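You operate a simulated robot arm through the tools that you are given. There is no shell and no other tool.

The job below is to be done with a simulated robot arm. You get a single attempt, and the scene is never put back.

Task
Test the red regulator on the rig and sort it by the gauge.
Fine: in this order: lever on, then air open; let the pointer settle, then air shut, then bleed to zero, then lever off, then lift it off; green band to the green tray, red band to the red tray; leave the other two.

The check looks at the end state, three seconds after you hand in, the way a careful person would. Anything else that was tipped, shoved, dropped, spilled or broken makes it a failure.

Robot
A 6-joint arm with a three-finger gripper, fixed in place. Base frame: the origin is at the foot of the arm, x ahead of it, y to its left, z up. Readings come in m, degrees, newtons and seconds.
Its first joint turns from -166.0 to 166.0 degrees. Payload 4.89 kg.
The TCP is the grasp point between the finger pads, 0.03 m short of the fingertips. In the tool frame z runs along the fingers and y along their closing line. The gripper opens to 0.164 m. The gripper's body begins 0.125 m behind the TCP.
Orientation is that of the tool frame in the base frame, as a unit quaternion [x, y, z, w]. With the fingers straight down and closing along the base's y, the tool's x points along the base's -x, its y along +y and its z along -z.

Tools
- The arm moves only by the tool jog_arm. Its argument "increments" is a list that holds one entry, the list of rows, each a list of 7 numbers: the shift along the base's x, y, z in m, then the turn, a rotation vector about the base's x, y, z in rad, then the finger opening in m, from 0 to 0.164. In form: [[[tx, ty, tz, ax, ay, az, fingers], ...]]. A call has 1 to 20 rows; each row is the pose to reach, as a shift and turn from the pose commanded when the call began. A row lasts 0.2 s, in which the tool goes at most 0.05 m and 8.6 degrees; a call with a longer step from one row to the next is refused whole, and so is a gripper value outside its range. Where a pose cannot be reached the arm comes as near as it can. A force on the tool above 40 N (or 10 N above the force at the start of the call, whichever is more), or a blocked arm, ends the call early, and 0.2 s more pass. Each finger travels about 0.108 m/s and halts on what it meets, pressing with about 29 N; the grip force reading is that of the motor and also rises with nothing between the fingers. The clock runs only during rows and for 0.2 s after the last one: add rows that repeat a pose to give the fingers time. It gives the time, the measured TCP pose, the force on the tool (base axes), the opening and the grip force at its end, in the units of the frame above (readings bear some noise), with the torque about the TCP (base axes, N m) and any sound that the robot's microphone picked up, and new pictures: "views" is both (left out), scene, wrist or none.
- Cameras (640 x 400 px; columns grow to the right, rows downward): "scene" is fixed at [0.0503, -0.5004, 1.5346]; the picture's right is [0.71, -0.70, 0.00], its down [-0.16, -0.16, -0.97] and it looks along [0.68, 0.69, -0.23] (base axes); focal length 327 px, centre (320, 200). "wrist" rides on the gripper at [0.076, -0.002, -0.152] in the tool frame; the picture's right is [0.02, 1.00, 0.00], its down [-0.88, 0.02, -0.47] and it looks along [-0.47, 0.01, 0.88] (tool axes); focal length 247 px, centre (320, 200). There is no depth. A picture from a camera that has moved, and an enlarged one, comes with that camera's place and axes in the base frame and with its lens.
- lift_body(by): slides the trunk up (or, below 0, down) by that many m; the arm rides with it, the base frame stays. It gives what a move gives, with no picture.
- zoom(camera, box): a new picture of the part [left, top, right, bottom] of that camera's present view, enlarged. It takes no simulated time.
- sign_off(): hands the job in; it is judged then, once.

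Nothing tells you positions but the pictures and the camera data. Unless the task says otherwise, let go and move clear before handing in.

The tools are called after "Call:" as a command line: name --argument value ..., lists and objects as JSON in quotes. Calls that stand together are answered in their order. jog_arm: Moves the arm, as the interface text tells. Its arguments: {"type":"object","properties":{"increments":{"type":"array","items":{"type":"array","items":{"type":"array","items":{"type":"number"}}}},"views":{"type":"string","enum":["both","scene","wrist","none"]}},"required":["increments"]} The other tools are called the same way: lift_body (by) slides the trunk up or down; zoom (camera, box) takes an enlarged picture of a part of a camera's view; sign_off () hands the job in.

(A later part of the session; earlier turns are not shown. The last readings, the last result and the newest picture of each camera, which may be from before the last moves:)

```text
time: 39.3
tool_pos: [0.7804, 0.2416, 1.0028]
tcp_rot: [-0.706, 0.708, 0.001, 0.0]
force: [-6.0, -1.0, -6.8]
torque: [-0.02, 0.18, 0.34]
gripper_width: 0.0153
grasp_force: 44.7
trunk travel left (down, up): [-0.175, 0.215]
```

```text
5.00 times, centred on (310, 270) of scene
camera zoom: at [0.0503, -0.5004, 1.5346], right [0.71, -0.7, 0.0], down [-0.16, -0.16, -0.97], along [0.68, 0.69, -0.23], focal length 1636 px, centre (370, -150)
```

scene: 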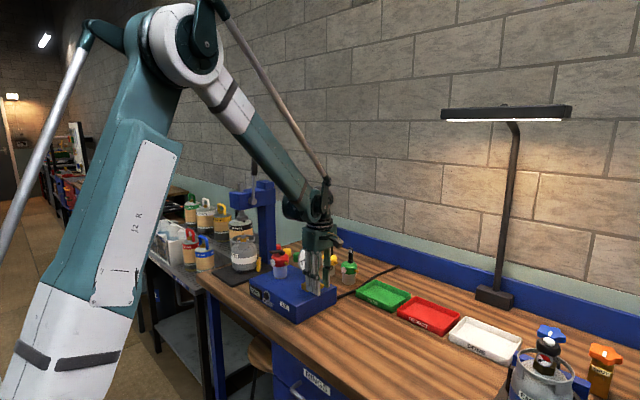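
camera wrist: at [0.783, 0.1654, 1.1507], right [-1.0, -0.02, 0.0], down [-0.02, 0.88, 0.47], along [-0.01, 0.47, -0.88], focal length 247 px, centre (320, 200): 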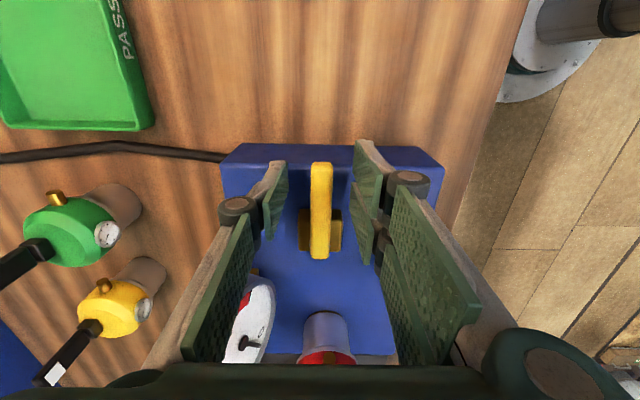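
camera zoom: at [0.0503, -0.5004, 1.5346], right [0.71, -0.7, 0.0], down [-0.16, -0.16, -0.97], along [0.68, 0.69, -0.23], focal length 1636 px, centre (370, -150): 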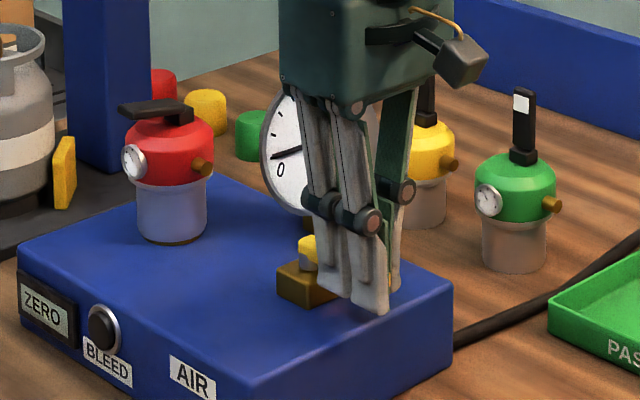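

The bar is gripped firmly (15 mm). I'll test a 4° turn toward −x about its pivot and read the torque.

Call:
jog_arm --increments '[[[-0.00203, 0, 0, 0, 0, -0.035, 0.008], [-0.00406, 0.0001, 0, 0, 0, -0.07, 0.008], [-0.00406, 0.0001, 0, 0, 0, -0.07, 0.008]]]' --views "none"

```text
time: 40.1
tool_pos: [0.7772, 0.2411, 1.0023]
tcp_rot: [-0.682, 0.732, 0.0, 0.0]
force: [-11.4, -7.2, -20.3]
torque: [-0.36, 0.34, 0.69]
gripper_width: 0.0153
grasp_force: 44.4
trunk travel left (down, up): [-0.175, 0.215]
```

The handle moved 4° with only ~0.05 N·m about its pivot. For comparison I'll return to start and try the opposite way, easing 1 mm down to relieve the vertical load.

Call:
jog_arm --increments '[[[0.00203, -0.0001, -0.0005, 0, 0, 0.035, 0.008], [0.00406, -0.0001, -0.001, 0, 0, 0.07, 0.008], [0.00406, -0.0001, -0.001, 0, 0, 0.07, 0.008]]]' --views "none"

Call:
jog_arm --increments '[[[0.00203, 0, 0, 0, 0, 0.035, 0.008], [0.00406, 0.0001, 0, 0, 0, 0.07, 0.008], [0.00406, 0.0001, 0, 0, 0, 0.07, 0.008]]]' --views "none"

Call:
zoom --camera "wrist" --box '[220, 80, 420, 280]'

Call:
zoom --camera "scene" --box '[270, 230, 350, 310]'

```text
time: 40.9
tool_pos: [0.7802, 0.2418, 1.0015]
tcp_rot: [-0.707, 0.707, 0.001, 0.0]
force: [-14.1, -9.4, -4.6]
torque: [-0.67, 0.36, 0.76]
gripper_width: 0.0152
grasp_force: 44.7
trunk travel left (down, up): [-0.175, 0.215]
```

```text
time: 41.7
tool_pos: [0.7796, 0.2425, 1.0021]
tcp_rot: [0.731, -0.682, -0.001, 0.001]
force: [-17.8, 1.7, 8.1]
torque: [0.14, 0.3, -1.41]
gripper_width: 0.016
grasp_force: 45.0
trunk travel left (down, up): [-0.175, 0.215]
stopped in row 3: the force on the tool passed its limit at 41 N (the readings are from after the stop); the commanded pose is now the measured one
```

```text
2.00 times, centred on (320, 180) of wrist
camera zoom: at [0.7891, 0.1659, 1.1541], right [-1.0, -0.09, 0.0], down [-0.08, 0.88, 0.47], along [-0.05, 0.47, -0.88], focal length 494 px, centre (320, 240)
```

zoom: 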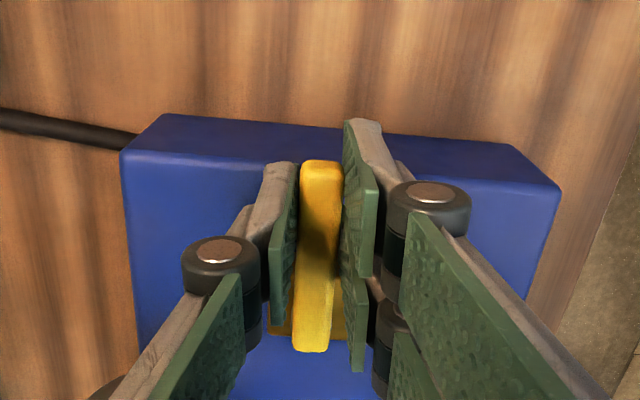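

```text
5.00 times, centred on (310, 270) of scene
camera zoom: at [0.0503, -0.5004, 1.5346], right [0.71, -0.7, 0.0], down [-0.16, -0.16, -0.97], along [0.68, 0.69, -0.23], focal length 1636 px, centre (370, -150)
```

zoom: 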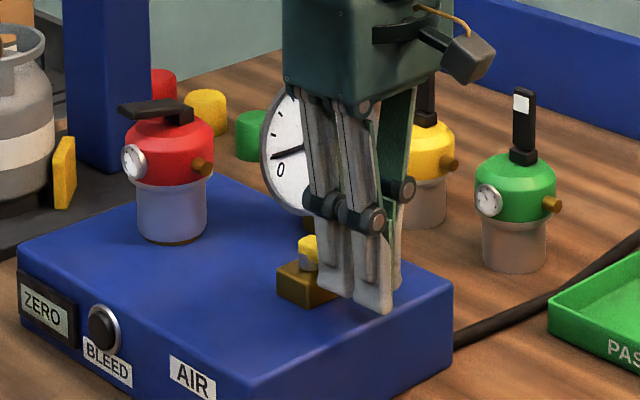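

The +x way is hard-blocked while −x turns freely, so opening is toward −x (toward the operator). I'll loosen the fingers to a straddle and sweep the handle along its arc, first to about 40°.

Call:
jog_arm --increments '[[[0.0004, -0.0005, 0.001, 0, 0, -0.07, 0.018], [0.0004, -0.0005, 0.001, 0, 0, -0.07, 0.021], [-0.0077, 0.0001, 0.001, 0, 0, -0.21, 0.021], [-0.0156, 0.0018, 0.001, 0, 0, -0.35, 0.021], [-0.0233, 0.0045, 0.001, 0, 0, -0.49, 0.021], [-0.0304, 0.0084, 0.001, 0, 0, -0.63, 0.021], [-0.037, 0.0131, 0.001, 0, 0, -0.77, 0.021], [-0.037, 0.0131, 0.001, 0, 0, -0.77, 0.021]]]' --views "both"

Call:
zoom --camera "wrist" --box '[220, 80, 420, 280]'

Call:
zoom --camera "scene" --box '[270, 230, 350, 310]'

```text
time: 43.5
tool_pos: [0.746, 0.2567, 1.0024]
tcp_rot: [-0.421, 0.907, 0.001, 0.0]
force: [0.0, 0.3, 0.5]
torque: [0.03, -0.04, -0.01]
gripper_width: 0.0211
grasp_force: 0.0
trunk travel left (down, up): [-0.175, 0.215]
camera wrist: at [0.6989, 0.1962, 1.1545], right [-0.78, 0.63, 0.0], down [0.55, 0.68, 0.47], along [0.3, 0.37, -0.88], focal length 247 px, centre (320, 200)
```

scene: 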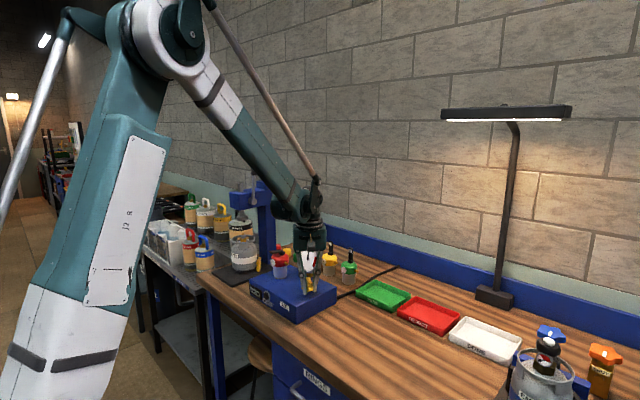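
wrist: 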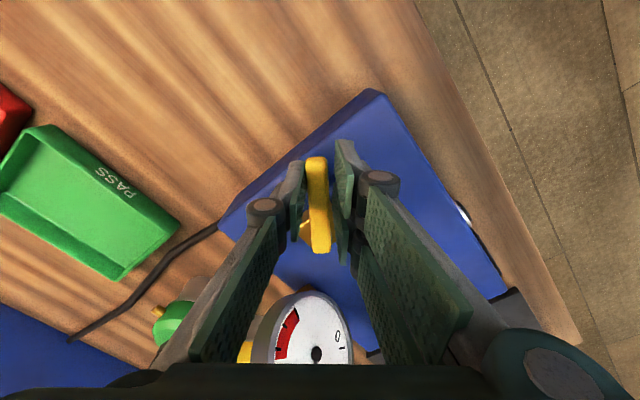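

```text
2.00 times, centred on (320, 180) of wrist
camera zoom: at [0.6989, 0.1962, 1.1545], right [-0.78, 0.63, 0.0], down [0.55, 0.68, 0.47], along [0.3, 0.37, -0.88], focal length 494 px, centre (320, 240)
```

zoom: 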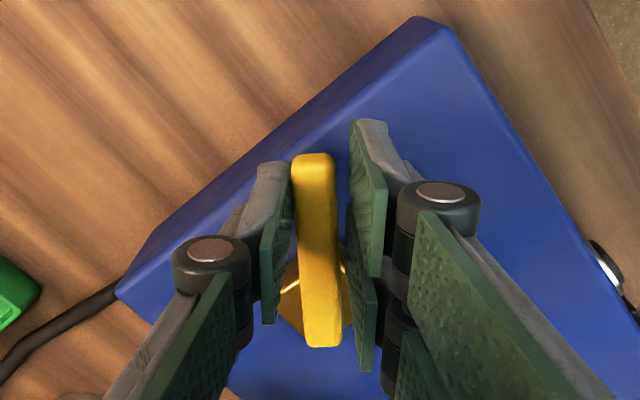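

```text
5.00 times, centred on (310, 270) of scene
camera zoom: at [0.0503, -0.5004, 1.5346], right [0.71, -0.7, 0.0], down [-0.16, -0.16, -0.97], along [0.68, 0.69, -0.23], focal length 1636 px, centre (370, -150)
```

zoom: 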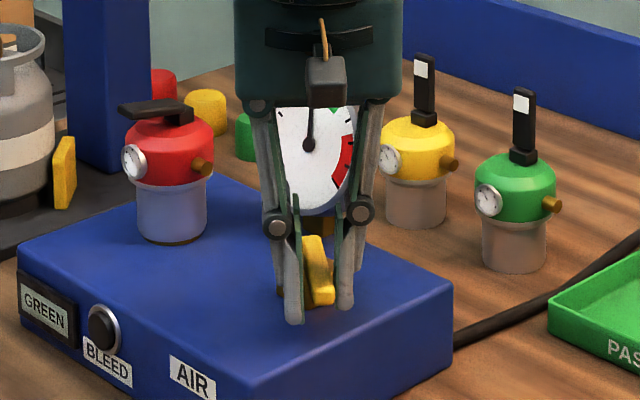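

The handle follows nicely; the gauge pointer is rising and the panel already reads GREEN. I'll continue the sweep to fully open.

Call:
jog_arm --increments '[[[-0.0058, 0.0057, 0, 0, 0, -0.14, 0.021], [-0.0108, 0.0121, 0, 0, 0, -0.28, 0.021], [-0.0148, 0.0191, 0, 0, 0, -0.42, 0.021], [-0.0178, 0.0267, 0, 0, 0, -0.56, 0.021], [-0.0198, 0.0345, 0, 0, 0, -0.7, 0.021], [-0.0206, 0.0426, 0, 0, 0, -0.84, 0.021], [-0.0206, 0.0456, 0, 0, 0, -0.87, 0.021], [-0.0206, 0.0456, 0, 0, 0, -0.87, 0.021]]]' --views "both"

Call:
zoom --camera "wrist" --box '[220, 80, 420, 280]'

Call:
zoom --camera "scene" --box '[270, 230, 350, 310]'

```text
time: 45.3
tool_pos: [0.7271, 0.3007, 1.0009]
tcp_rot: [0.0, 1.0, 0.001, 0.0]
force: [-0.5, 0.6, -0.6]
torque: [-0.03, 0.02, -0.02]
gripper_width: 0.0208
grasp_force: 0.1
trunk travel left (down, up): [-0.175, 0.215]
camera wrist: at [0.6496, 0.2989, 1.154], right [-0.02, 1.0, 0.0], down [0.88, 0.02, 0.47], along [0.47, 0.01, -0.88], focal length 247 px, centre (320, 200)
```

scene: 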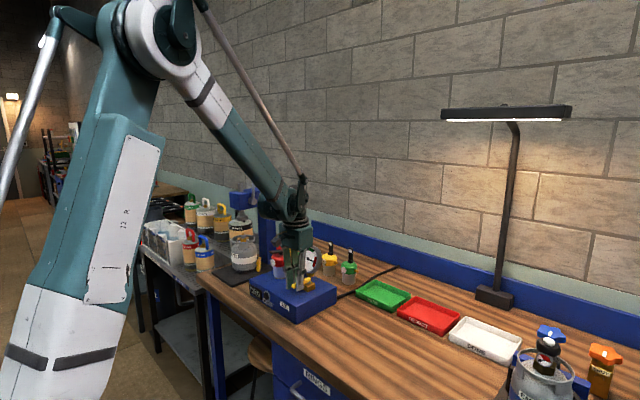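
wrist: 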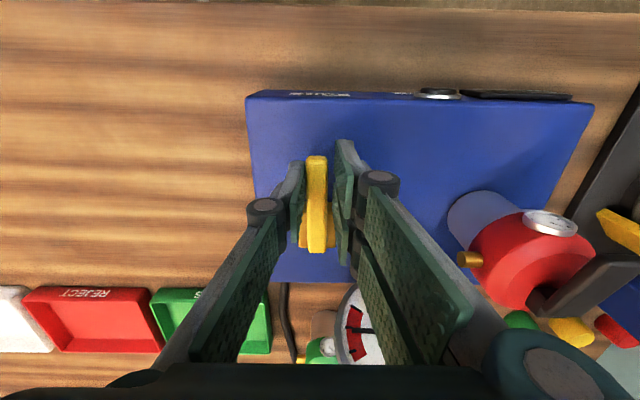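

```text
2.00 times, centred on (320, 180) of wrist
camera zoom: at [0.6496, 0.2989, 1.154], right [-0.02, 1.0, 0.0], down [0.88, 0.02, 0.47], along [0.47, 0.01, -0.88], focal length 494 px, centre (320, 240)
```

zoom: 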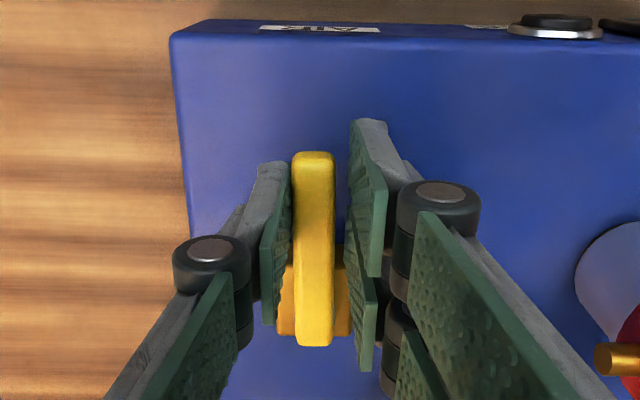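

```text
5.00 times, centred on (310, 270) of scene
camera zoom: at [0.0503, -0.5004, 1.5346], right [0.71, -0.7, 0.0], down [-0.16, -0.16, -0.97], along [0.68, 0.69, -0.23], focal length 1636 px, centre (370, -150)
```

zoom: 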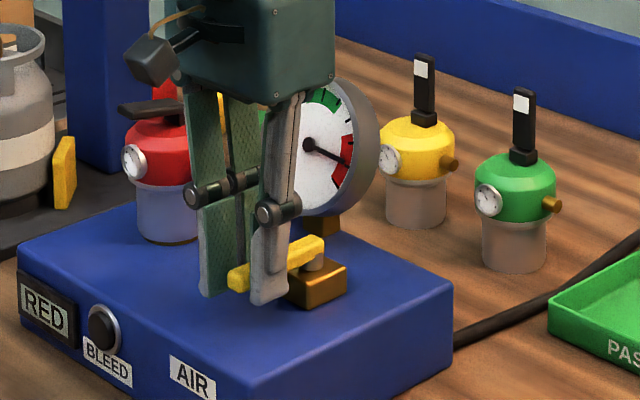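

The handle now points toward −x and the gauge has gone to the red band, with the panel reading RED. I'll nudge a bit further to confirm the open stop, then wait for the pointer to settle.

Call:
jog_arm --increments '[[[0, 0.002, 0, 0, 0, -0.035, 0.021], [0, 0.004, 0, 0, 0, -0.07, 0.021], [0, 0.004, 0, 0, 0, -0.07, 0.021]]]' --views "none"

Call:
zoom --camera "wrist" --box '[220, 80, 420, 280]'

Call:
zoom --camera "scene" --box '[270, 230, 350, 310]'

```text
time: 46.1
tool_pos: [0.725, 0.3051, 1.0029]
tcp_rot: [0.035, 0.999, 0.001, 0.001]
force: [4.0, -11.3, -2.0]
torque: [-0.21, -0.12, 0.19]
gripper_width: 0.0257
grasp_force: 6.4
trunk travel left (down, up): [-0.175, 0.215]
```

```text
2.00 times, centred on (320, 180) of wrist
camera zoom: at [0.6497, 0.3078, 1.1545], right [0.05, 1.0, 0.0], down [0.88, -0.04, 0.47], along [0.47, -0.02, -0.88], focal length 494 px, centre (320, 240)
```

zoom: 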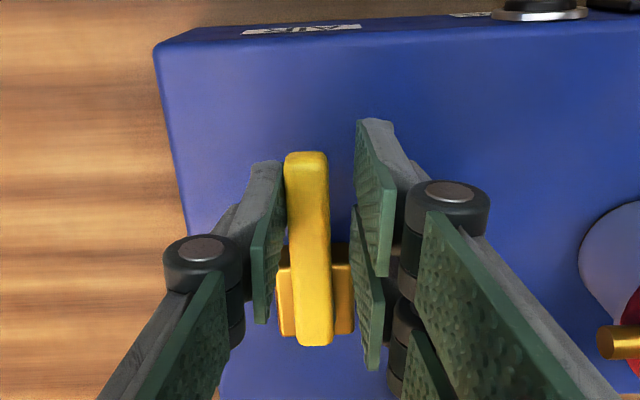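

```text
5.00 times, centred on (310, 270) of scene
camera zoom: at [0.0503, -0.5004, 1.5346], right [0.71, -0.7, 0.0], down [-0.16, -0.16, -0.97], along [0.68, 0.69, -0.23], focal length 1636 px, centre (370, -150)
```

zoom: 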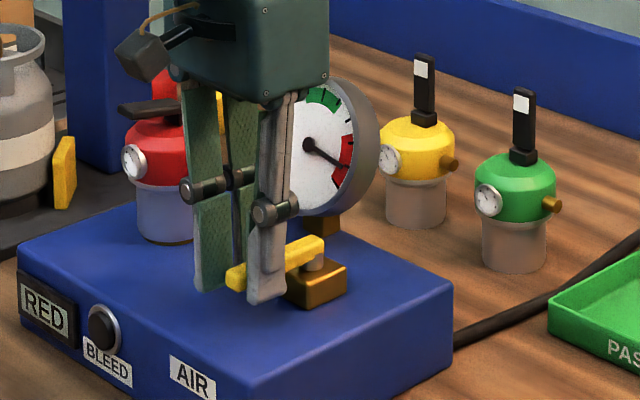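

The handle is against its open stop. I'll back off to relieve it and wait while the pointer settles, checking along the way.

Call:
jog_arm --increments '[[[0, -0.004, 0, 0, 0, 0.07, 0.021], [0, -0.004, 0, 0, 0, 0.07, 0.021], [0, -0.004, 0, 0, 0, 0.07, 0.021], [0, -0.004, 0, 0, 0, 0.07, 0.021], [0, -0.004, 0, 0, 0, 0.07, 0.021], [0, -0.004, 0, 0, 0, 0.07, 0.021], [0, -0.004, 0, 0, 0, 0.07, 0.021], [0, -0.004, 0, 0, 0, 0.07, 0.021], [0, -0.004, 0, 0, 0, 0.07, 0.021], [0, -0.004, 0, 0, 0, 0.07, 0.021]]]' --views "none"

Call:
zoom --camera "scene" --box '[270, 230, 350, 310]'

```text
time: 48.3
tool_pos: [0.725, 0.3003, 1.0019]
tcp_rot: [0.0, 1.0, 0.002, 0.0]
force: [-0.5, 0.4, -1.0]
torque: [0.03, 0.03, -0.02]
gripper_width: 0.021
grasp_force: 0.0
trunk travel left (down, up): [-0.175, 0.215]
```

```text
5.00 times, centred on (310, 270) of scene
camera zoom: at [0.0503, -0.5004, 1.5346], right [0.71, -0.7, 0.0], down [-0.16, -0.16, -0.97], along [0.68, 0.69, -0.23], focal length 1636 px, centre (370, -150)
```

zoom: 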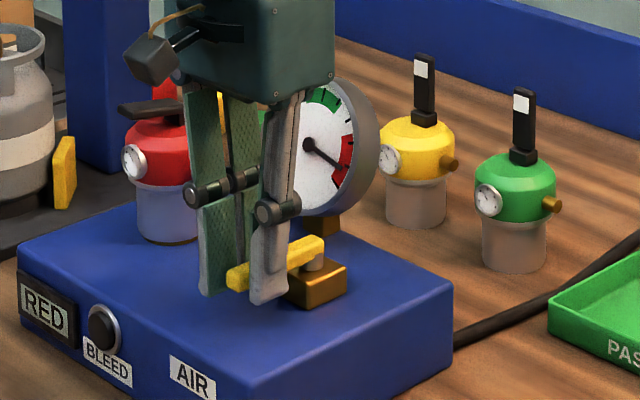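

The pointer is in the red band. I'll wait another 4 s and compare closely to be sure it's settled.

Call:
zoom --camera "scene" --box '[322, 240, 350, 275]'

Call:
jog_arm --increments '[[[0, 0, 0, 0, 0, 0, 0.021], [0, 0, 0, 0, 0, 0, 0.021], [0, 0, 0, 0, 0, 0, 0.021], [0, 0, 0, 0, 0, 0, 0.021], [0, 0, 0, 0, 0, 0, 0.021], [0, 0, 0, 0, 0, 0, 0.021], [0, 0, 0, 0, 0, 0, 0.021], [0, 0, 0, 0, 0, 0, 0.021], [0, 0, 0, 0, 0, 0, 0.021], [0, 0, 0, 0, 0, 0, 0.021], [0, 0, 0, 0, 0, 0, 0.021], [0, 0, 0, 0, 0, 0, 0.021], [0, 0, 0, 0, 0, 0, 0.021], [0, 0, 0, 0, 0, 0, 0.021], [0, 0, 0, 0, 0, 0, 0.021], [0, 0, 0, 0, 0, 0, 0.021], [0, 0, 0, 0, 0, 0, 0.021], [0, 0, 0, 0, 0, 0, 0.021], [0, 0, 0, 0, 0, 0, 0.021], [0, 0, 0, 0, 0, 0, 0.021]]]' --views "none"

Call:
zoom --camera "scene" --box '[322, 240, 350, 275]'

Call:
zoom --camera "scene" --box '[240, 250, 350, 320]'

```text
11.43 times, centred on (336, 258) of scene
camera zoom: at [0.0503, -0.5004, 1.5346], right [0.71, -0.7, 0.0], down [-0.16, -0.16, -0.97], along [0.68, 0.69, -0.23], focal length 3740 px, centre (137, -457)
```

zoom: 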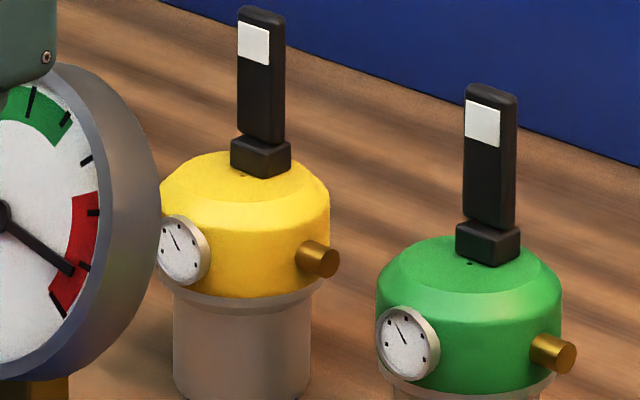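

```text
time: 52.5
tool_pos: [0.7272, 0.3003, 1.0018]
tcp_rot: [0.0, 1.0, 0.001, 0.001]
force: [0.3, -0.1, 0.7]
torque: [0.01, 0.03, -0.02]
gripper_width: 0.0208
grasp_force: 0.1
trunk travel left (down, up): [-0.175, 0.215]
```

```text
11.43 times, centred on (336, 258) of scene
camera zoom: at [0.0503, -0.5004, 1.5346], right [0.71, -0.7, 0.0], down [-0.16, -0.16, -0.97], along [0.68, 0.69, -0.23], focal length 3740 px, centre (137, -457)
```

zoom: 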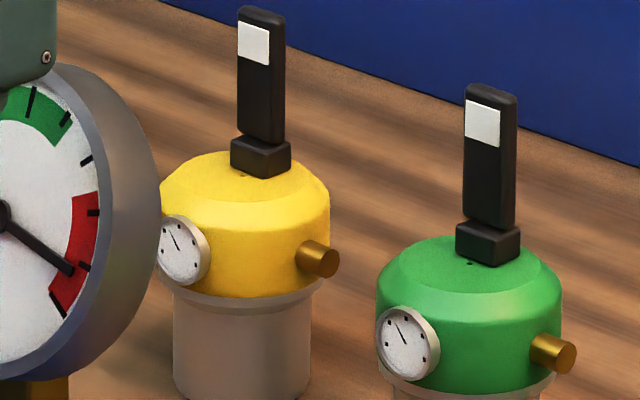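

```text
5.71 times, centred on (295, 285) of scene
camera zoom: at [0.0503, -0.5004, 1.5346], right [0.71, -0.7, 0.0], down [-0.16, -0.16, -0.97], along [0.68, 0.69, -0.23], focal length 1870 px, centre (463, -286)
```

zoom: 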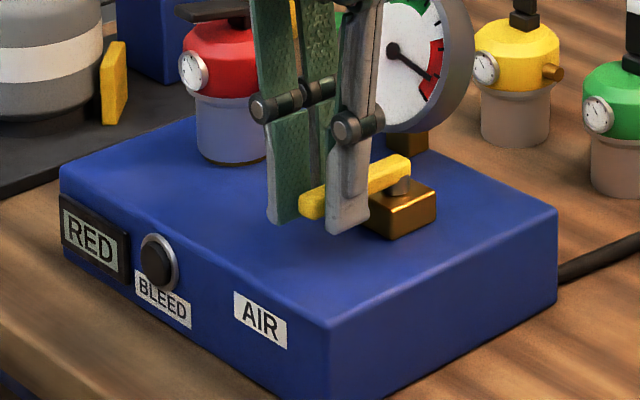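

The pointer is steady in the middle of the red band and the panel reads RED, so this one is a reject. Now I'll sweep the handle back along the arc to shut the air.

Call:
jog_arm --increments '[[[0.0006, -0.0093, 0, 0, 0, 0.14, 0.021], [0.0023, -0.0173, 0, 0, 0, 0.28, 0.021], [0.0051, -0.0249, 0, 0, 0, 0.42, 0.021], [0.0089, -0.032, 0, 0, 0, 0.56, 0.021], [0.0137, -0.0386, 0, 0, 0, 0.7, 0.021], [0.0193, -0.0444, 0, 0, 0, 0.84, 0.021], [0.0257, -0.0494, 0, 0, 0, 0.98, 0.021], [0.0328, -0.0534, 0, 0, 0, 1.12, 0.021], [0.0403, -0.0564, 0, 0, 0, 1.26, 0.021], [0.0482, -0.0584, 0, 0, 0, 1.4, 0.021], [0.0563, -0.0592, 0, 0, 0, 1.54, 0.021], [0.0609, -0.0592, 0, 0, 0, 1.62, 0.021], [0.0609, -0.0592, 0, 0, 0, 1.62, 0.021]]]' --views "both"

Call:
zoom --camera "wrist" --box '[220, 80, 420, 280]'

Call:
zoom --camera "scene" --box '[240, 240, 350, 320]'

```text
time: 55.3
tool_pos: [0.7876, 0.2412, 1.0029]
tcp_rot: [0.725, -0.689, 0.0, 0.0]
force: [-14.2, 4.7, 0.7]
torque: [0.1, 0.34, -0.28]
gripper_width: 0.0268
grasp_force: 7.4
trunk travel left (down, up): [-0.175, 0.215]
camera wrist: at [0.792, 0.1646, 1.1546], right [-1.0, -0.07, 0.0], down [-0.06, 0.88, 0.47], along [-0.04, 0.47, -0.88], focal length 247 px, centre (320, 200)
```

scene: 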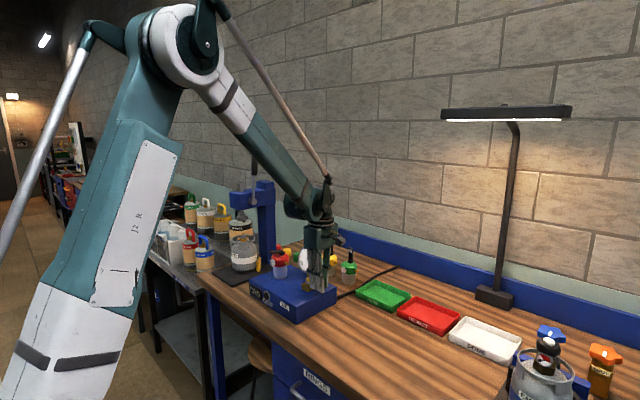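
wrist: 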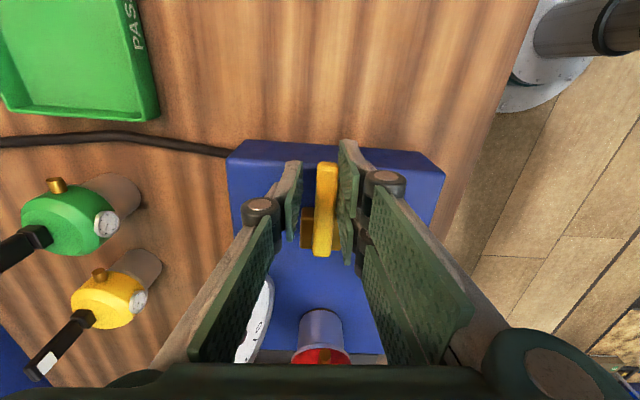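

```text
2.00 times, centred on (320, 180) of wrist
camera zoom: at [0.792, 0.1646, 1.1546], right [-1.0, -0.07, 0.0], down [-0.06, 0.88, 0.47], along [-0.04, 0.47, -0.88], focal length 494 px, centre (320, 240)
```

zoom: 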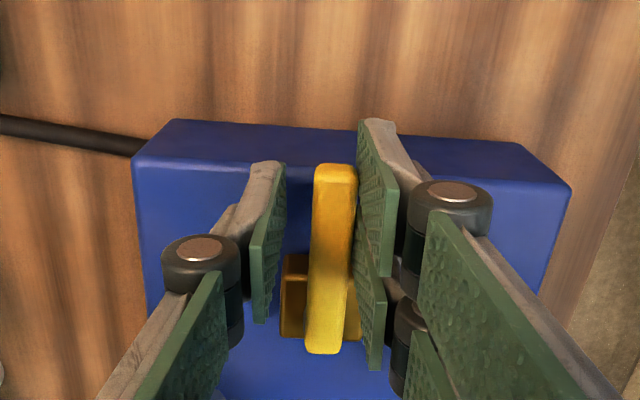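

```text
5.00 times, centred on (295, 280) of scene
camera zoom: at [0.0503, -0.5004, 1.5346], right [0.71, -0.7, 0.0], down [-0.16, -0.16, -0.97], along [0.68, 0.69, -0.23], focal length 1636 px, centre (445, -200)
```

zoom: 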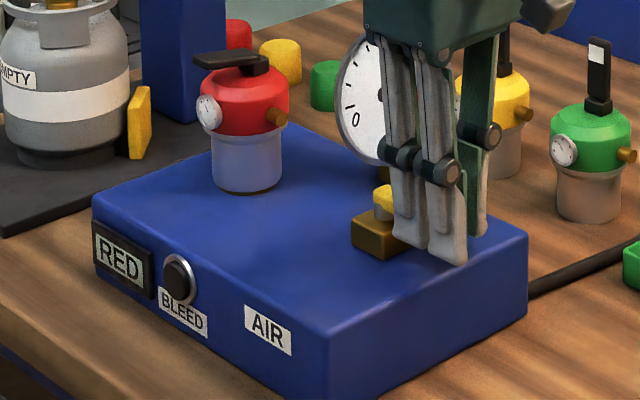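

The handle is back at its closed stop, so the air is shut; the pressure is still trapped (panel RED). I'll back off, open, lift clear, and move in front of the rig for the bleed button.

Call:
jog_arm --increments '[[[-0.005, 0.0008, 0, 0, 0, -0.05, 0.024], [-0.006, 0.0008, 0, 0, 0, -0.05, 0.04], [-0.006, 0.0008, 0, 0, 0, -0.05, 0.05], [-0.006, 0.0008, 0.045, 0, 0, -0.05, 0.05], [-0.006, 0.0008, 0.09, 0, 0, -0.05, 0.05], [-0.006, 0.0008, 0.135, 0, 0, -0.05, 0.05], [-0.04, 0.025, 0.15, 0, 0, -0.05, 0.03], [-0.075, 0.055, 0.15, 0, 0, -0.05, 0.01], [-0.11, 0.085, 0.15, 0, 0, -0.05, 0.0], [-0.145, 0.115, 0.15, 0, 0, -0.05, 0.0], [-0.178, 0.145, 0.15, 0, 0, -0.05, 0.0], [-0.178, 0.154, 0.15, 0, 0, -0.05, 0.0], [-0.178, 0.154, 0.11, 0, 0, -0.05, 0.0], [-0.178, 0.154, 0.07, 0, 0, -0.05, 0.0], [-0.178, 0.154, 0.03, 0, 0, -0.05, 0.0], [-0.178, 0.154, 0.03, 0, 0, -0.05, 0.0]]]' --views "both"

Call:
zoom --camera "wrist" --box '[220, 80, 420, 280]'

Call:
zoom --camera "scene" --box '[230, 230, 350, 330]'

```text
time: 58.7
tool_pos: [0.6069, 0.3952, 1.031]
tcp_rot: [0.707, -0.707, 0.0, 0.0]
force: [0.5, 0.0, -0.5]
torque: [0.01, 0.11, 0.0]
gripper_width: 0.0001
grasp_force: 29.2
trunk travel left (down, up): [-0.175, 0.215]
camera wrist: at [0.6083, 0.3192, 1.1827], right [-1.0, -0.02, 0.0], down [-0.02, 0.88, 0.47], along [-0.01, 0.47, -0.88], focal length 247 px, centre (320, 200)
```

scene: 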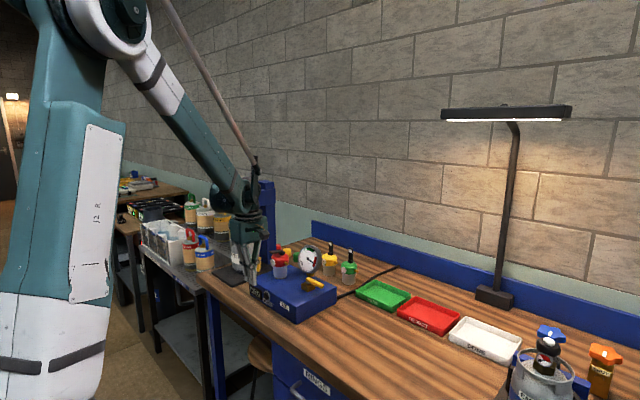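
wrist: 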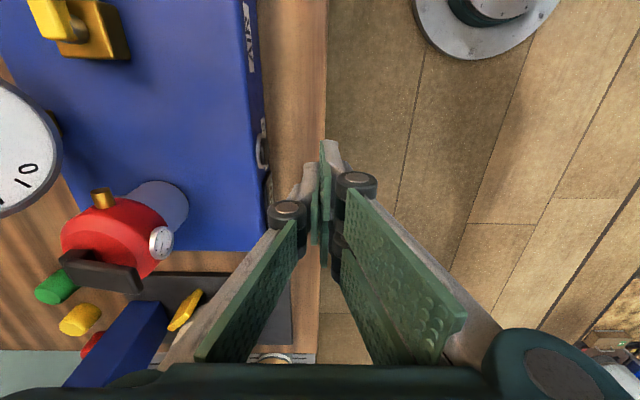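

```text
2.00 times, centred on (320, 180) of wrist
camera zoom: at [0.6083, 0.3192, 1.1827], right [-1.0, -0.02, 0.0], down [-0.02, 0.88, 0.47], along [-0.01, 0.47, -0.88], focal length 494 px, centre (320, 240)
```

zoom: 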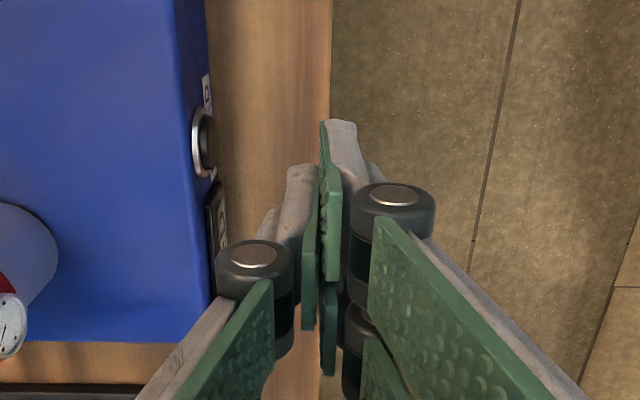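

```text
4.00 times, centred on (290, 280) of scene
camera zoom: at [0.0503, -0.5004, 1.5346], right [0.71, -0.7, 0.0], down [-0.16, -0.16, -0.97], along [0.68, 0.69, -0.23], focal length 1309 px, centre (440, -120)
```

zoom: 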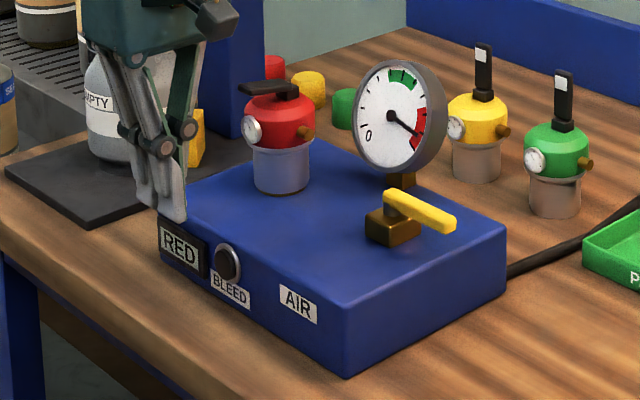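

The pointer still shows red with the air handle closed. The button is at about (0.662, 0.398, 0.926); I'll descend in front of it with the closed fingers and approach.

Call:
jog_arm --increments '[[[0, 0.003, -0.045, 0, 0, 0, 0.0], [0, 0.003, -0.09, 0, 0, 0, 0.0], [0, 0.003, -0.096, 0, 0, 0, 0.0], [0.02, 0.003, -0.096, 0, 0, 0, 0.0], [0.033, 0.003, -0.096, 0, 0, 0, 0.0], [0.033, 0.003, -0.096, 0, 0, 0, 0.0]]]' --views "both"

Call:
zoom --camera "wrist" --box '[220, 80, 420, 280]'

Call:
zoom --camera "scene" --box '[230, 240, 310, 310]'

```text
time: 60.1
tool_pos: [0.6404, 0.3985, 0.9358]
tcp_rot: [0.708, -0.707, -0.001, 0.001]
force: [0.0, 0.7, 0.5]
torque: [0.0, -0.01, 0.02]
gripper_width: 0.0
grasp_force: 29.2
trunk travel left (down, up): [-0.175, 0.215]
camera wrist: at [0.6435, 0.3217, 1.0878], right [-1.0, -0.02, 0.0], down [-0.02, 0.88, 0.47], along [-0.01, 0.47, -0.88], focal length 247 px, centre (320, 200)
```

scene: 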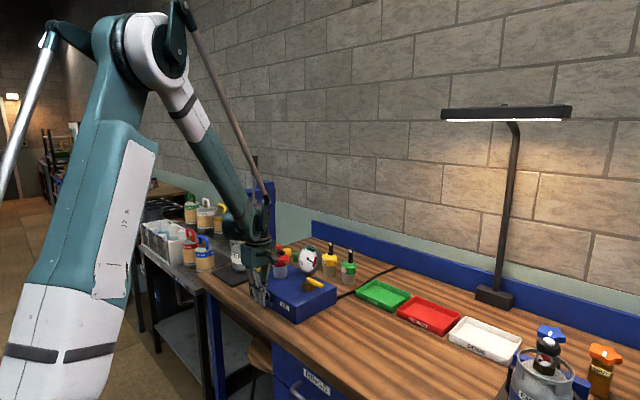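
wrist: 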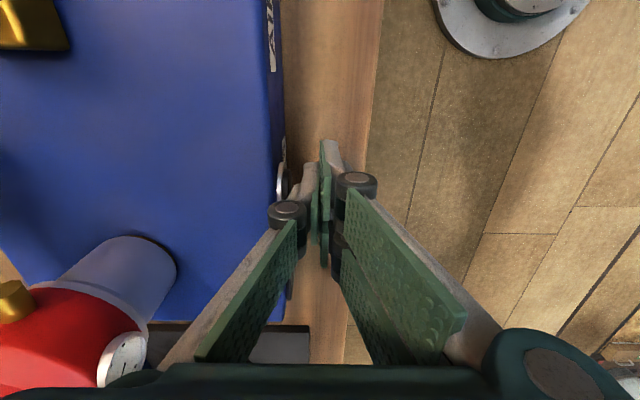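

```text
2.00 times, centred on (320, 180) of wrist
camera zoom: at [0.6435, 0.3217, 1.0878], right [-1.0, -0.02, 0.0], down [-0.02, 0.88, 0.47], along [-0.01, 0.47, -0.88], focal length 494 px, centre (320, 240)
```

zoom: 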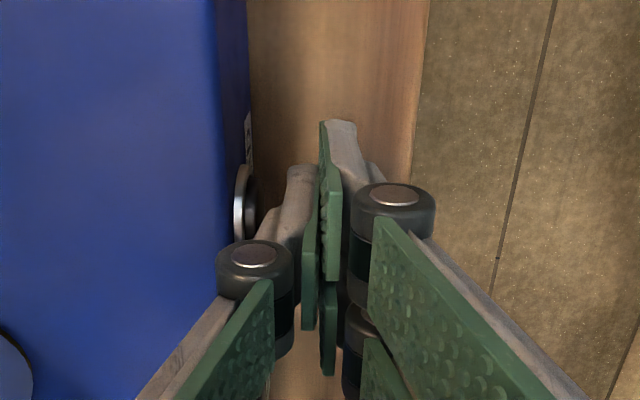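

```text
5.71 times, centred on (270, 275) of scene
camera zoom: at [0.0503, -0.5004, 1.5346], right [0.71, -0.7, 0.0], down [-0.16, -0.16, -0.97], along [0.68, 0.69, -0.23], focal length 1870 px, centre (606, -229)
```

zoom: 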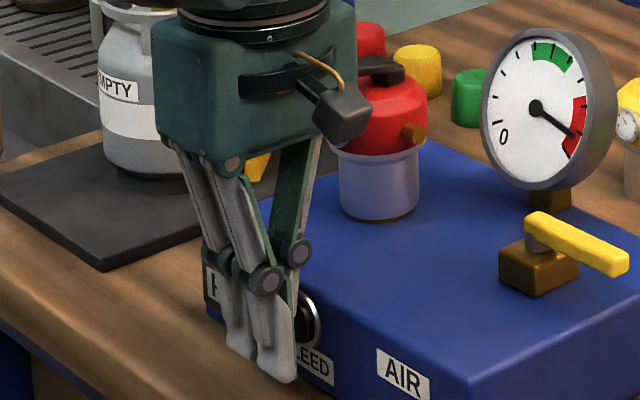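

The finger is about 1 cm in front of the button at the right height. I'll push forward in small steps and watch force and gauge.

Call:
jog_arm --increments '[[[0.004, 0, 0, 0, 0, 0, 0.0], [0.008, 0, 0, 0, 0, 0, 0.0], [0.01, 0, 0, 0, 0, 0, 0.0], [0.01, 0, 0, 0, 0, 0, 0.0]]]' --views "none"

Call:
zoom --camera "wrist" --box '[220, 80, 420, 280]'

Call:
zoom --camera "scene" --box '[230, 240, 310, 310]'

```text
time: 61.1
tool_pos: [0.6498, 0.3994, 0.9357]
tcp_rot: [0.707, -0.707, -0.001, 0.0]
force: [-33.8, -1.8, -6.1]
torque: [0.04, -0.21, -0.04]
gripper_width: 0.0001
grasp_force: 28.7
trunk travel left (down, up): [-0.175, 0.215]
heard: click
```

```text
2.00 times, centred on (320, 180) of wrist
camera zoom: at [0.652, 0.3219, 1.0886], right [-1.0, -0.02, 0.0], down [-0.02, 0.88, 0.47], along [-0.01, 0.47, -0.88], focal length 494 px, centre (320, 240)
```

zoom: 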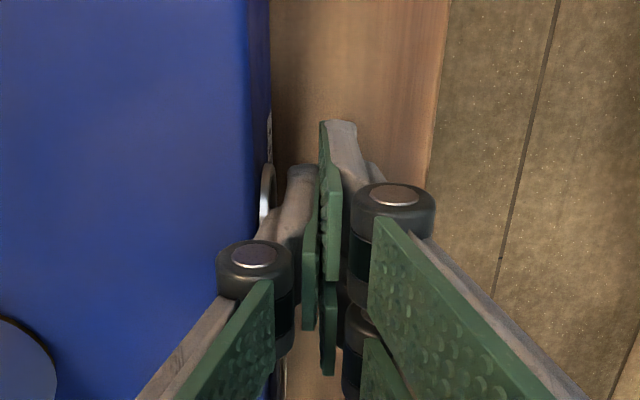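

```text
5.71 times, centred on (270, 275) of scene
camera zoom: at [0.0503, -0.5004, 1.5346], right [0.71, -0.7, 0.0], down [-0.16, -0.16, -0.97], along [0.68, 0.69, -0.23], focal length 1870 px, centre (606, -229)
```

zoom: 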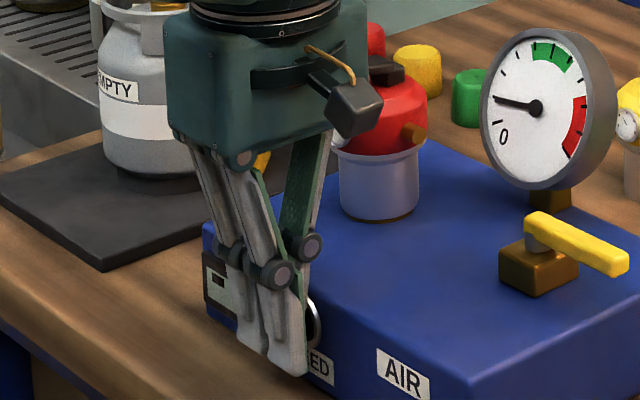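

The button clicked and the gauge pointer is dropping. I'll hold it pressed until it reaches zero.

Call:
jog_arm --increments '[[[-0.0003, 0, 0, 0, 0, 0, 0.0], [-0.0003, 0, 0, 0, 0, 0, 0.0], [-0.0003, 0, 0, 0, 0, 0, 0.0], [-0.0003, 0, 0, 0, 0, 0, 0.0], [-0.0003, 0, 0, 0, 0, 0, 0.0], [-0.0003, 0, 0, 0, 0, 0, 0.0], [-0.0003, 0, 0, 0, 0, 0, 0.0], [-0.0003, 0, 0, 0, 0, 0, 0.0], [-0.0003, 0, 0, 0, 0, 0, 0.0], [-0.0003, 0, 0, 0, 0, 0, 0.0], [-0.0003, 0, 0, 0, 0, 0, 0.0], [-0.0003, 0, 0, 0, 0, 0, 0.0], [-0.0003, 0, 0, 0, 0, 0, 0.0], [-0.0003, 0, 0, 0, 0, 0, 0.0], [-0.0003, 0, 0, 0, 0, 0, 0.0]]]' --views "none"

Call:
zoom --camera "scene" --box '[230, 240, 330, 310]'

```text
time: 64.3
tool_pos: [0.6498, 0.3986, 0.9371]
tcp_rot: [-0.707, 0.707, 0.0, 0.0]
force: [-39.1, 1.1, 9.6]
torque: [0.0, -0.59, 0.0]
gripper_width: 0.0
grasp_force: 28.8
trunk travel left (down, up): [-0.175, 0.215]
```

```text
5.71 times, centred on (280, 275) of scene
camera zoom: at [0.0503, -0.5004, 1.5346], right [0.71, -0.7, 0.0], down [-0.16, -0.16, -0.97], along [0.68, 0.69, -0.23], focal length 1870 px, centre (549, -229)
```

zoom: 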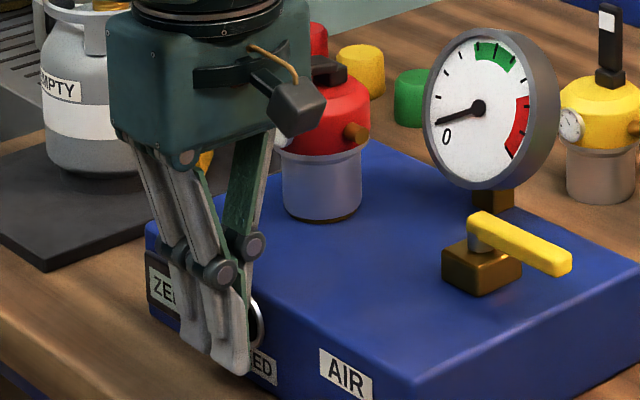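

The gauge reads zero and the panel shows ZERO. I'll retract from the button, rise, and tilt the tool forward again to approach the lever from the −x side.

Call:
jog_arm --increments '[[[-0.01, 0, 0, 0, 0, 0, 0.0], [-0.04, 0, 0.0, 0, 0, 0, 0.0], [-0.04, 0.005, 0.045, 0, 0, 0, 0.0], [-0.04, 0.015, 0.09, 0, 0, 0, 0.0], [-0.04, 0.027, 0.135, 0, 0, 0, 0.0], [-0.04, 0.04, 0.175, 0, 0, 0, 0.0], [-0.035, 0.04, 0.185, 0, -0.14, 0, 0.005], [-0.03, 0.04, 0.19, 0, -0.28, 0, 0.01], [-0.025, 0.04, 0.19, 0, -0.42, 0, 0.015], [-0.02, 0.04, 0.19, 0, -0.56, 0, 0.02], [-0.015, 0.04, 0.185, 0, -0.7, 0, 0.02], [-0.01, 0.04, 0.18, 0, -0.84, 0, 0.02], [-0.005, 0.04, 0.175, 0, -0.98, 0, 0.02], [0.0, 0.04, 0.17, 0, -1.12, 0, 0.02], [0.0, 0.04, 0.16, 0, -1.26, 0, 0.02], [0.0, 0.04, 0.15, 0, -1.4, 0, 0.02], [0.0, 0.04, 0.15, 0, -1.4, 0, 0.02]]]' --views "both"

Call:
zoom --camera "wrist" --box '[260, 80, 420, 240]'

Call:
zoom --camera "scene" --box '[250, 230, 330, 300]'

```text
time: 67.9
tool_pos: [0.6518, 0.4403, 1.0866]
tcp_rot: [-0.541, 0.541, -0.456, 0.455]
force: [1.1, 0.1, -0.6]
torque: [0.01, -0.04, -0.08]
gripper_width: 0.0204
grasp_force: 0.0
trunk travel left (down, up): [-0.175, 0.215]
camera wrist: at [0.5018, 0.3631, 1.1129], right [-0.17, -0.02, -0.99], down [-0.47, 0.88, 0.06], along [0.87, 0.47, -0.16], focal length 247 px, centre (320, 200)
```

scene: 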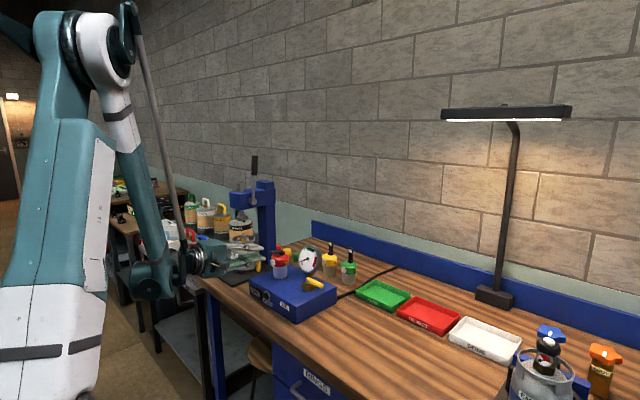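
wrist: 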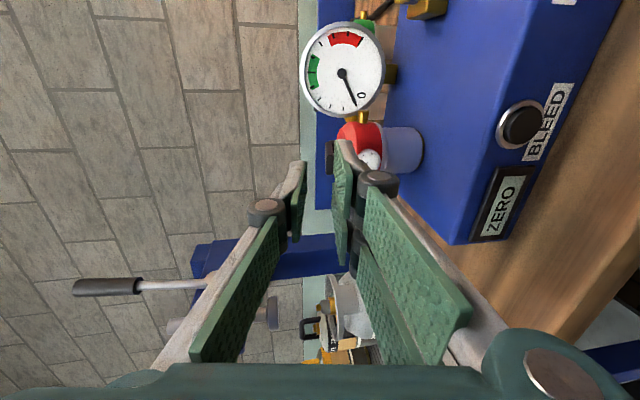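

```text
2.50 times, centred on (340, 160) of wrist
camera zoom: at [0.5018, 0.3631, 1.1129], right [-0.17, -0.02, -0.99], down [-0.47, 0.88, 0.06], along [0.87, 0.47, -0.16], focal length 617 px, centre (270, 300)
```

zoom: 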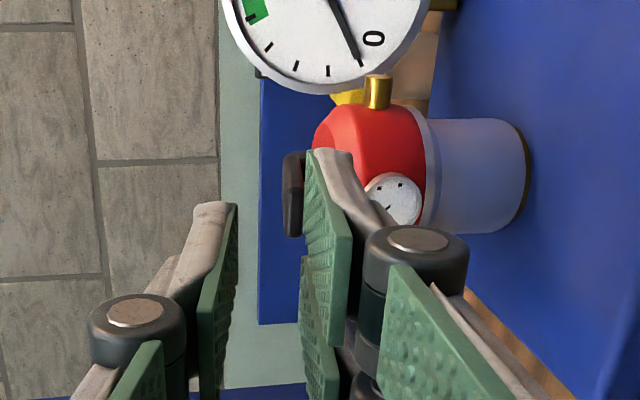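

```text
5.71 times, centred on (290, 265) of scene
camera zoom: at [0.0503, -0.5004, 1.5346], right [0.71, -0.7, 0.0], down [-0.16, -0.16, -0.97], along [0.68, 0.69, -0.23], focal length 1870 px, centre (491, -171)
```

zoom: 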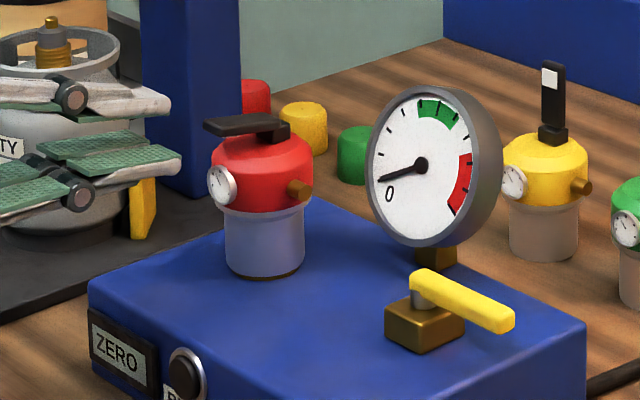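

The air is shut, gauge at zero and the lever lies at about 76° with the fingers lined up in front of it. I'll set the tool angle to match the lever and advance part-way, then check alignment.

Call:
jog_arm --increments '[[[0.008, 0, -0.003, 0, 0.04, 0, 0.016], [0.0162, 0, -0.0069, 0, 0.08, 0, 0.016], [0.0404, 0, -0.0131, 0, 0.08, 0, 0.016], [0.0404, 0, -0.0131, 0, 0.08, 0, 0.016]]]' --views "none"

Call:
zoom --camera "wrist" --box '[260, 80, 420, 240]'

Call:
zoom --camera "scene" --box '[250, 230, 330, 300]'

Call:
zoom --camera "wrist" --box '[300, 120, 380, 200]'

```text
time: 68.9
tool_pos: [0.6926, 0.4384, 1.074]
tcp_rot: [0.559, -0.559, 0.433, -0.433]
force: [-0.8, 0.7, 0.1]
torque: [0.02, 0.03, -0.01]
gripper_width: 0.0157
grasp_force: 0.0
trunk travel left (down, up): [-0.175, 0.215]
```

```text
2.50 times, centred on (340, 160) of wrist
camera zoom: at [0.545, 0.3622, 1.1126], right [-0.25, -0.02, -0.97], down [-0.46, 0.88, 0.1], along [0.85, 0.47, -0.23], focal length 617 px, centre (270, 300)
```

zoom: 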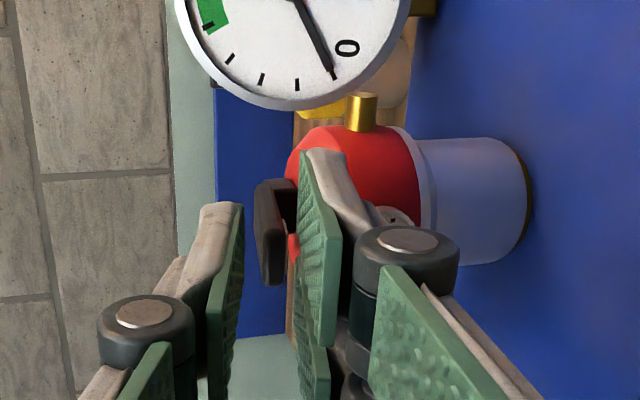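

```text
5.71 times, centred on (290, 265) of scene
camera zoom: at [0.0503, -0.5004, 1.5346], right [0.71, -0.7, 0.0], down [-0.16, -0.16, -0.97], along [0.68, 0.69, -0.23], focal length 1870 px, centre (491, -171)
```

zoom: 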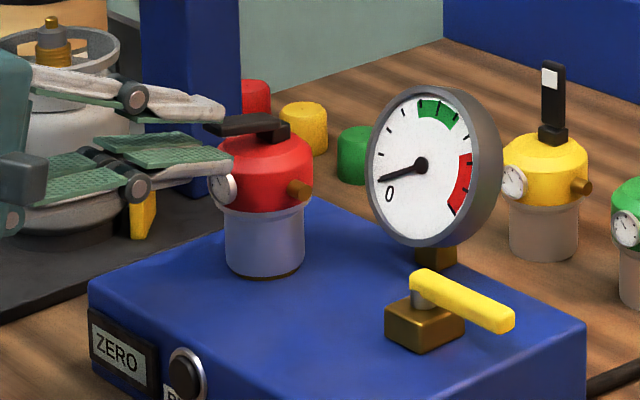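

```text
5.00 times, centred on (340, 160) of wrist
camera zoom: at [0.545, 0.3622, 1.1126], right [-0.25, -0.02, -0.97], down [-0.46, 0.88, 0.1], along [0.85, 0.47, -0.23], focal length 1235 px, centre (220, 400)
```

zoom: 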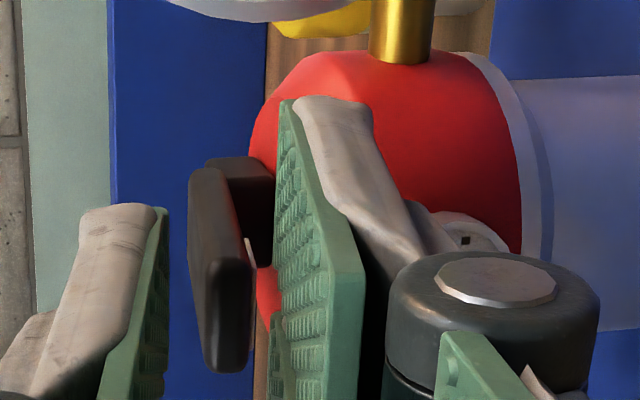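

The lever tip sits centred between the pads. I'll advance 3 cm so the pads overlap the lever's outer part.

Call:
jog_arm --increments '[[[0.0097, 0, -0.0025, 0, 0, 0, 0.015], [0.0194, 0, -0.005, 0, 0, 0, 0.015], [0.0291, 0, -0.0074, 0, 0, 0, 0.015], [0.0291, 0, -0.0074, 0, 0, 0, 0.015]]]' --views "none"

Call:
zoom --camera "wrist" --box '[280, 100, 400, 220]'

Call:
zoom --camera "scene" --box '[262, 232, 302, 282]'

```text
time: 69.9
tool_pos: [0.7222, 0.4395, 1.0651]
tcp_rot: [-0.559, 0.559, -0.433, 0.433]
force: [0.1, -0.6, -0.1]
torque: [0.04, -0.04, 0.01]
gripper_width: 0.0149
grasp_force: 0.1
trunk travel left (down, up): [-0.175, 0.215]
```

```text
3.33 times, centred on (340, 160) of wrist
camera zoom: at [0.5747, 0.3624, 1.105], right [-0.25, -0.02, -0.97], down [-0.46, 0.88, 0.1], along [0.85, 0.47, -0.23], focal length 823 px, centre (253, 333)
```

zoom: 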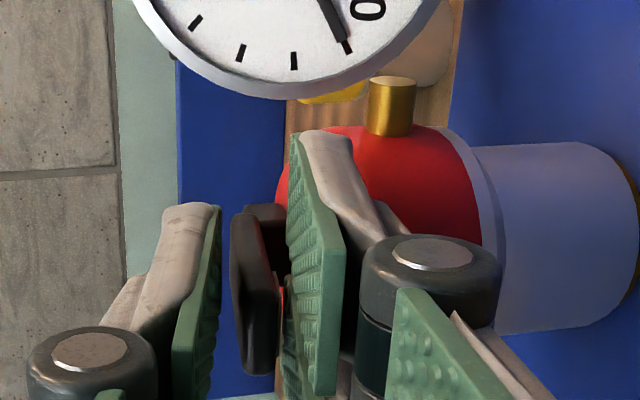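

```text
8.00 times, centred on (282, 257) of scene
camera zoom: at [0.0503, -0.5004, 1.5346], right [0.71, -0.7, 0.0], down [-0.16, -0.16, -0.97], along [0.68, 0.69, -0.23], focal length 2618 px, centre (624, -256)
```

zoom: 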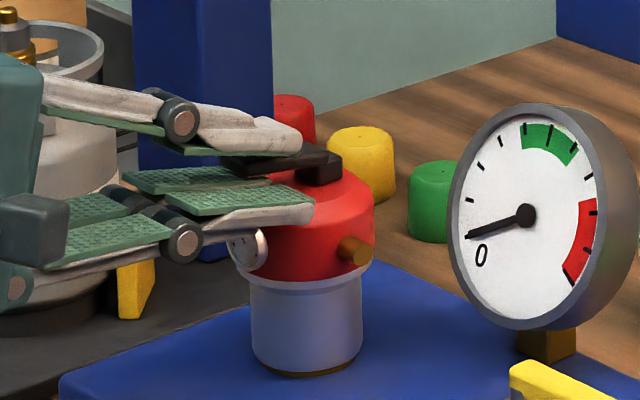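

No contact, the lever is between the pads. I'll close gently to grip it and read the forces.

Call:
jog_arm --increments '[[[0, 0, 0, 0, 0, 0, 0.012], [0, 0, 0, 0, 0, 0, 0.009], [0, 0, 0, 0, 0, 0, 0.005], [0, 0, 0, 0, 0, 0, 0.004]]]' --views "none"

Call:
zoom --camera "wrist" --box '[280, 100, 400, 220]'

Call:
zoom --camera "scene" --box '[262, 232, 302, 282]'

```text
time: 70.9
tool_pos: [0.7214, 0.4388, 1.0653]
tcp_rot: [-0.558, 0.559, -0.434, 0.433]
force: [6.6, 1.0, 12.0]
torque: [0.06, -0.82, 0.02]
gripper_width: 0.0074
grasp_force: 29.0
trunk travel left (down, up): [-0.175, 0.215]
```

```text
3.33 times, centred on (340, 160) of wrist
camera zoom: at [0.5747, 0.3623, 1.1054], right [-0.25, -0.02, -0.97], down [-0.46, 0.88, 0.1], along [0.85, 0.47, -0.23], focal length 823 px, centre (253, 333)
```

zoom: 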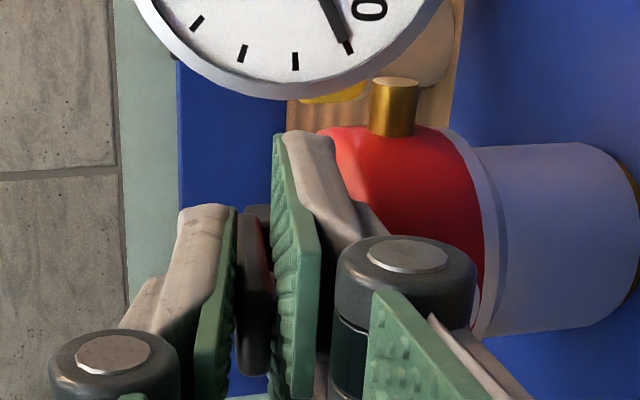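

```text
8.00 times, centred on (282, 257) of scene
camera zoom: at [0.0503, -0.5004, 1.5346], right [0.71, -0.7, 0.0], down [-0.16, -0.16, -0.97], along [0.68, 0.69, -0.23], focal length 2618 px, centre (624, -256)
```

zoom: 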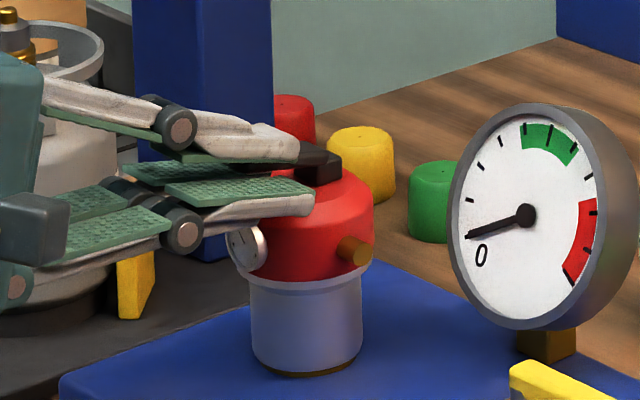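

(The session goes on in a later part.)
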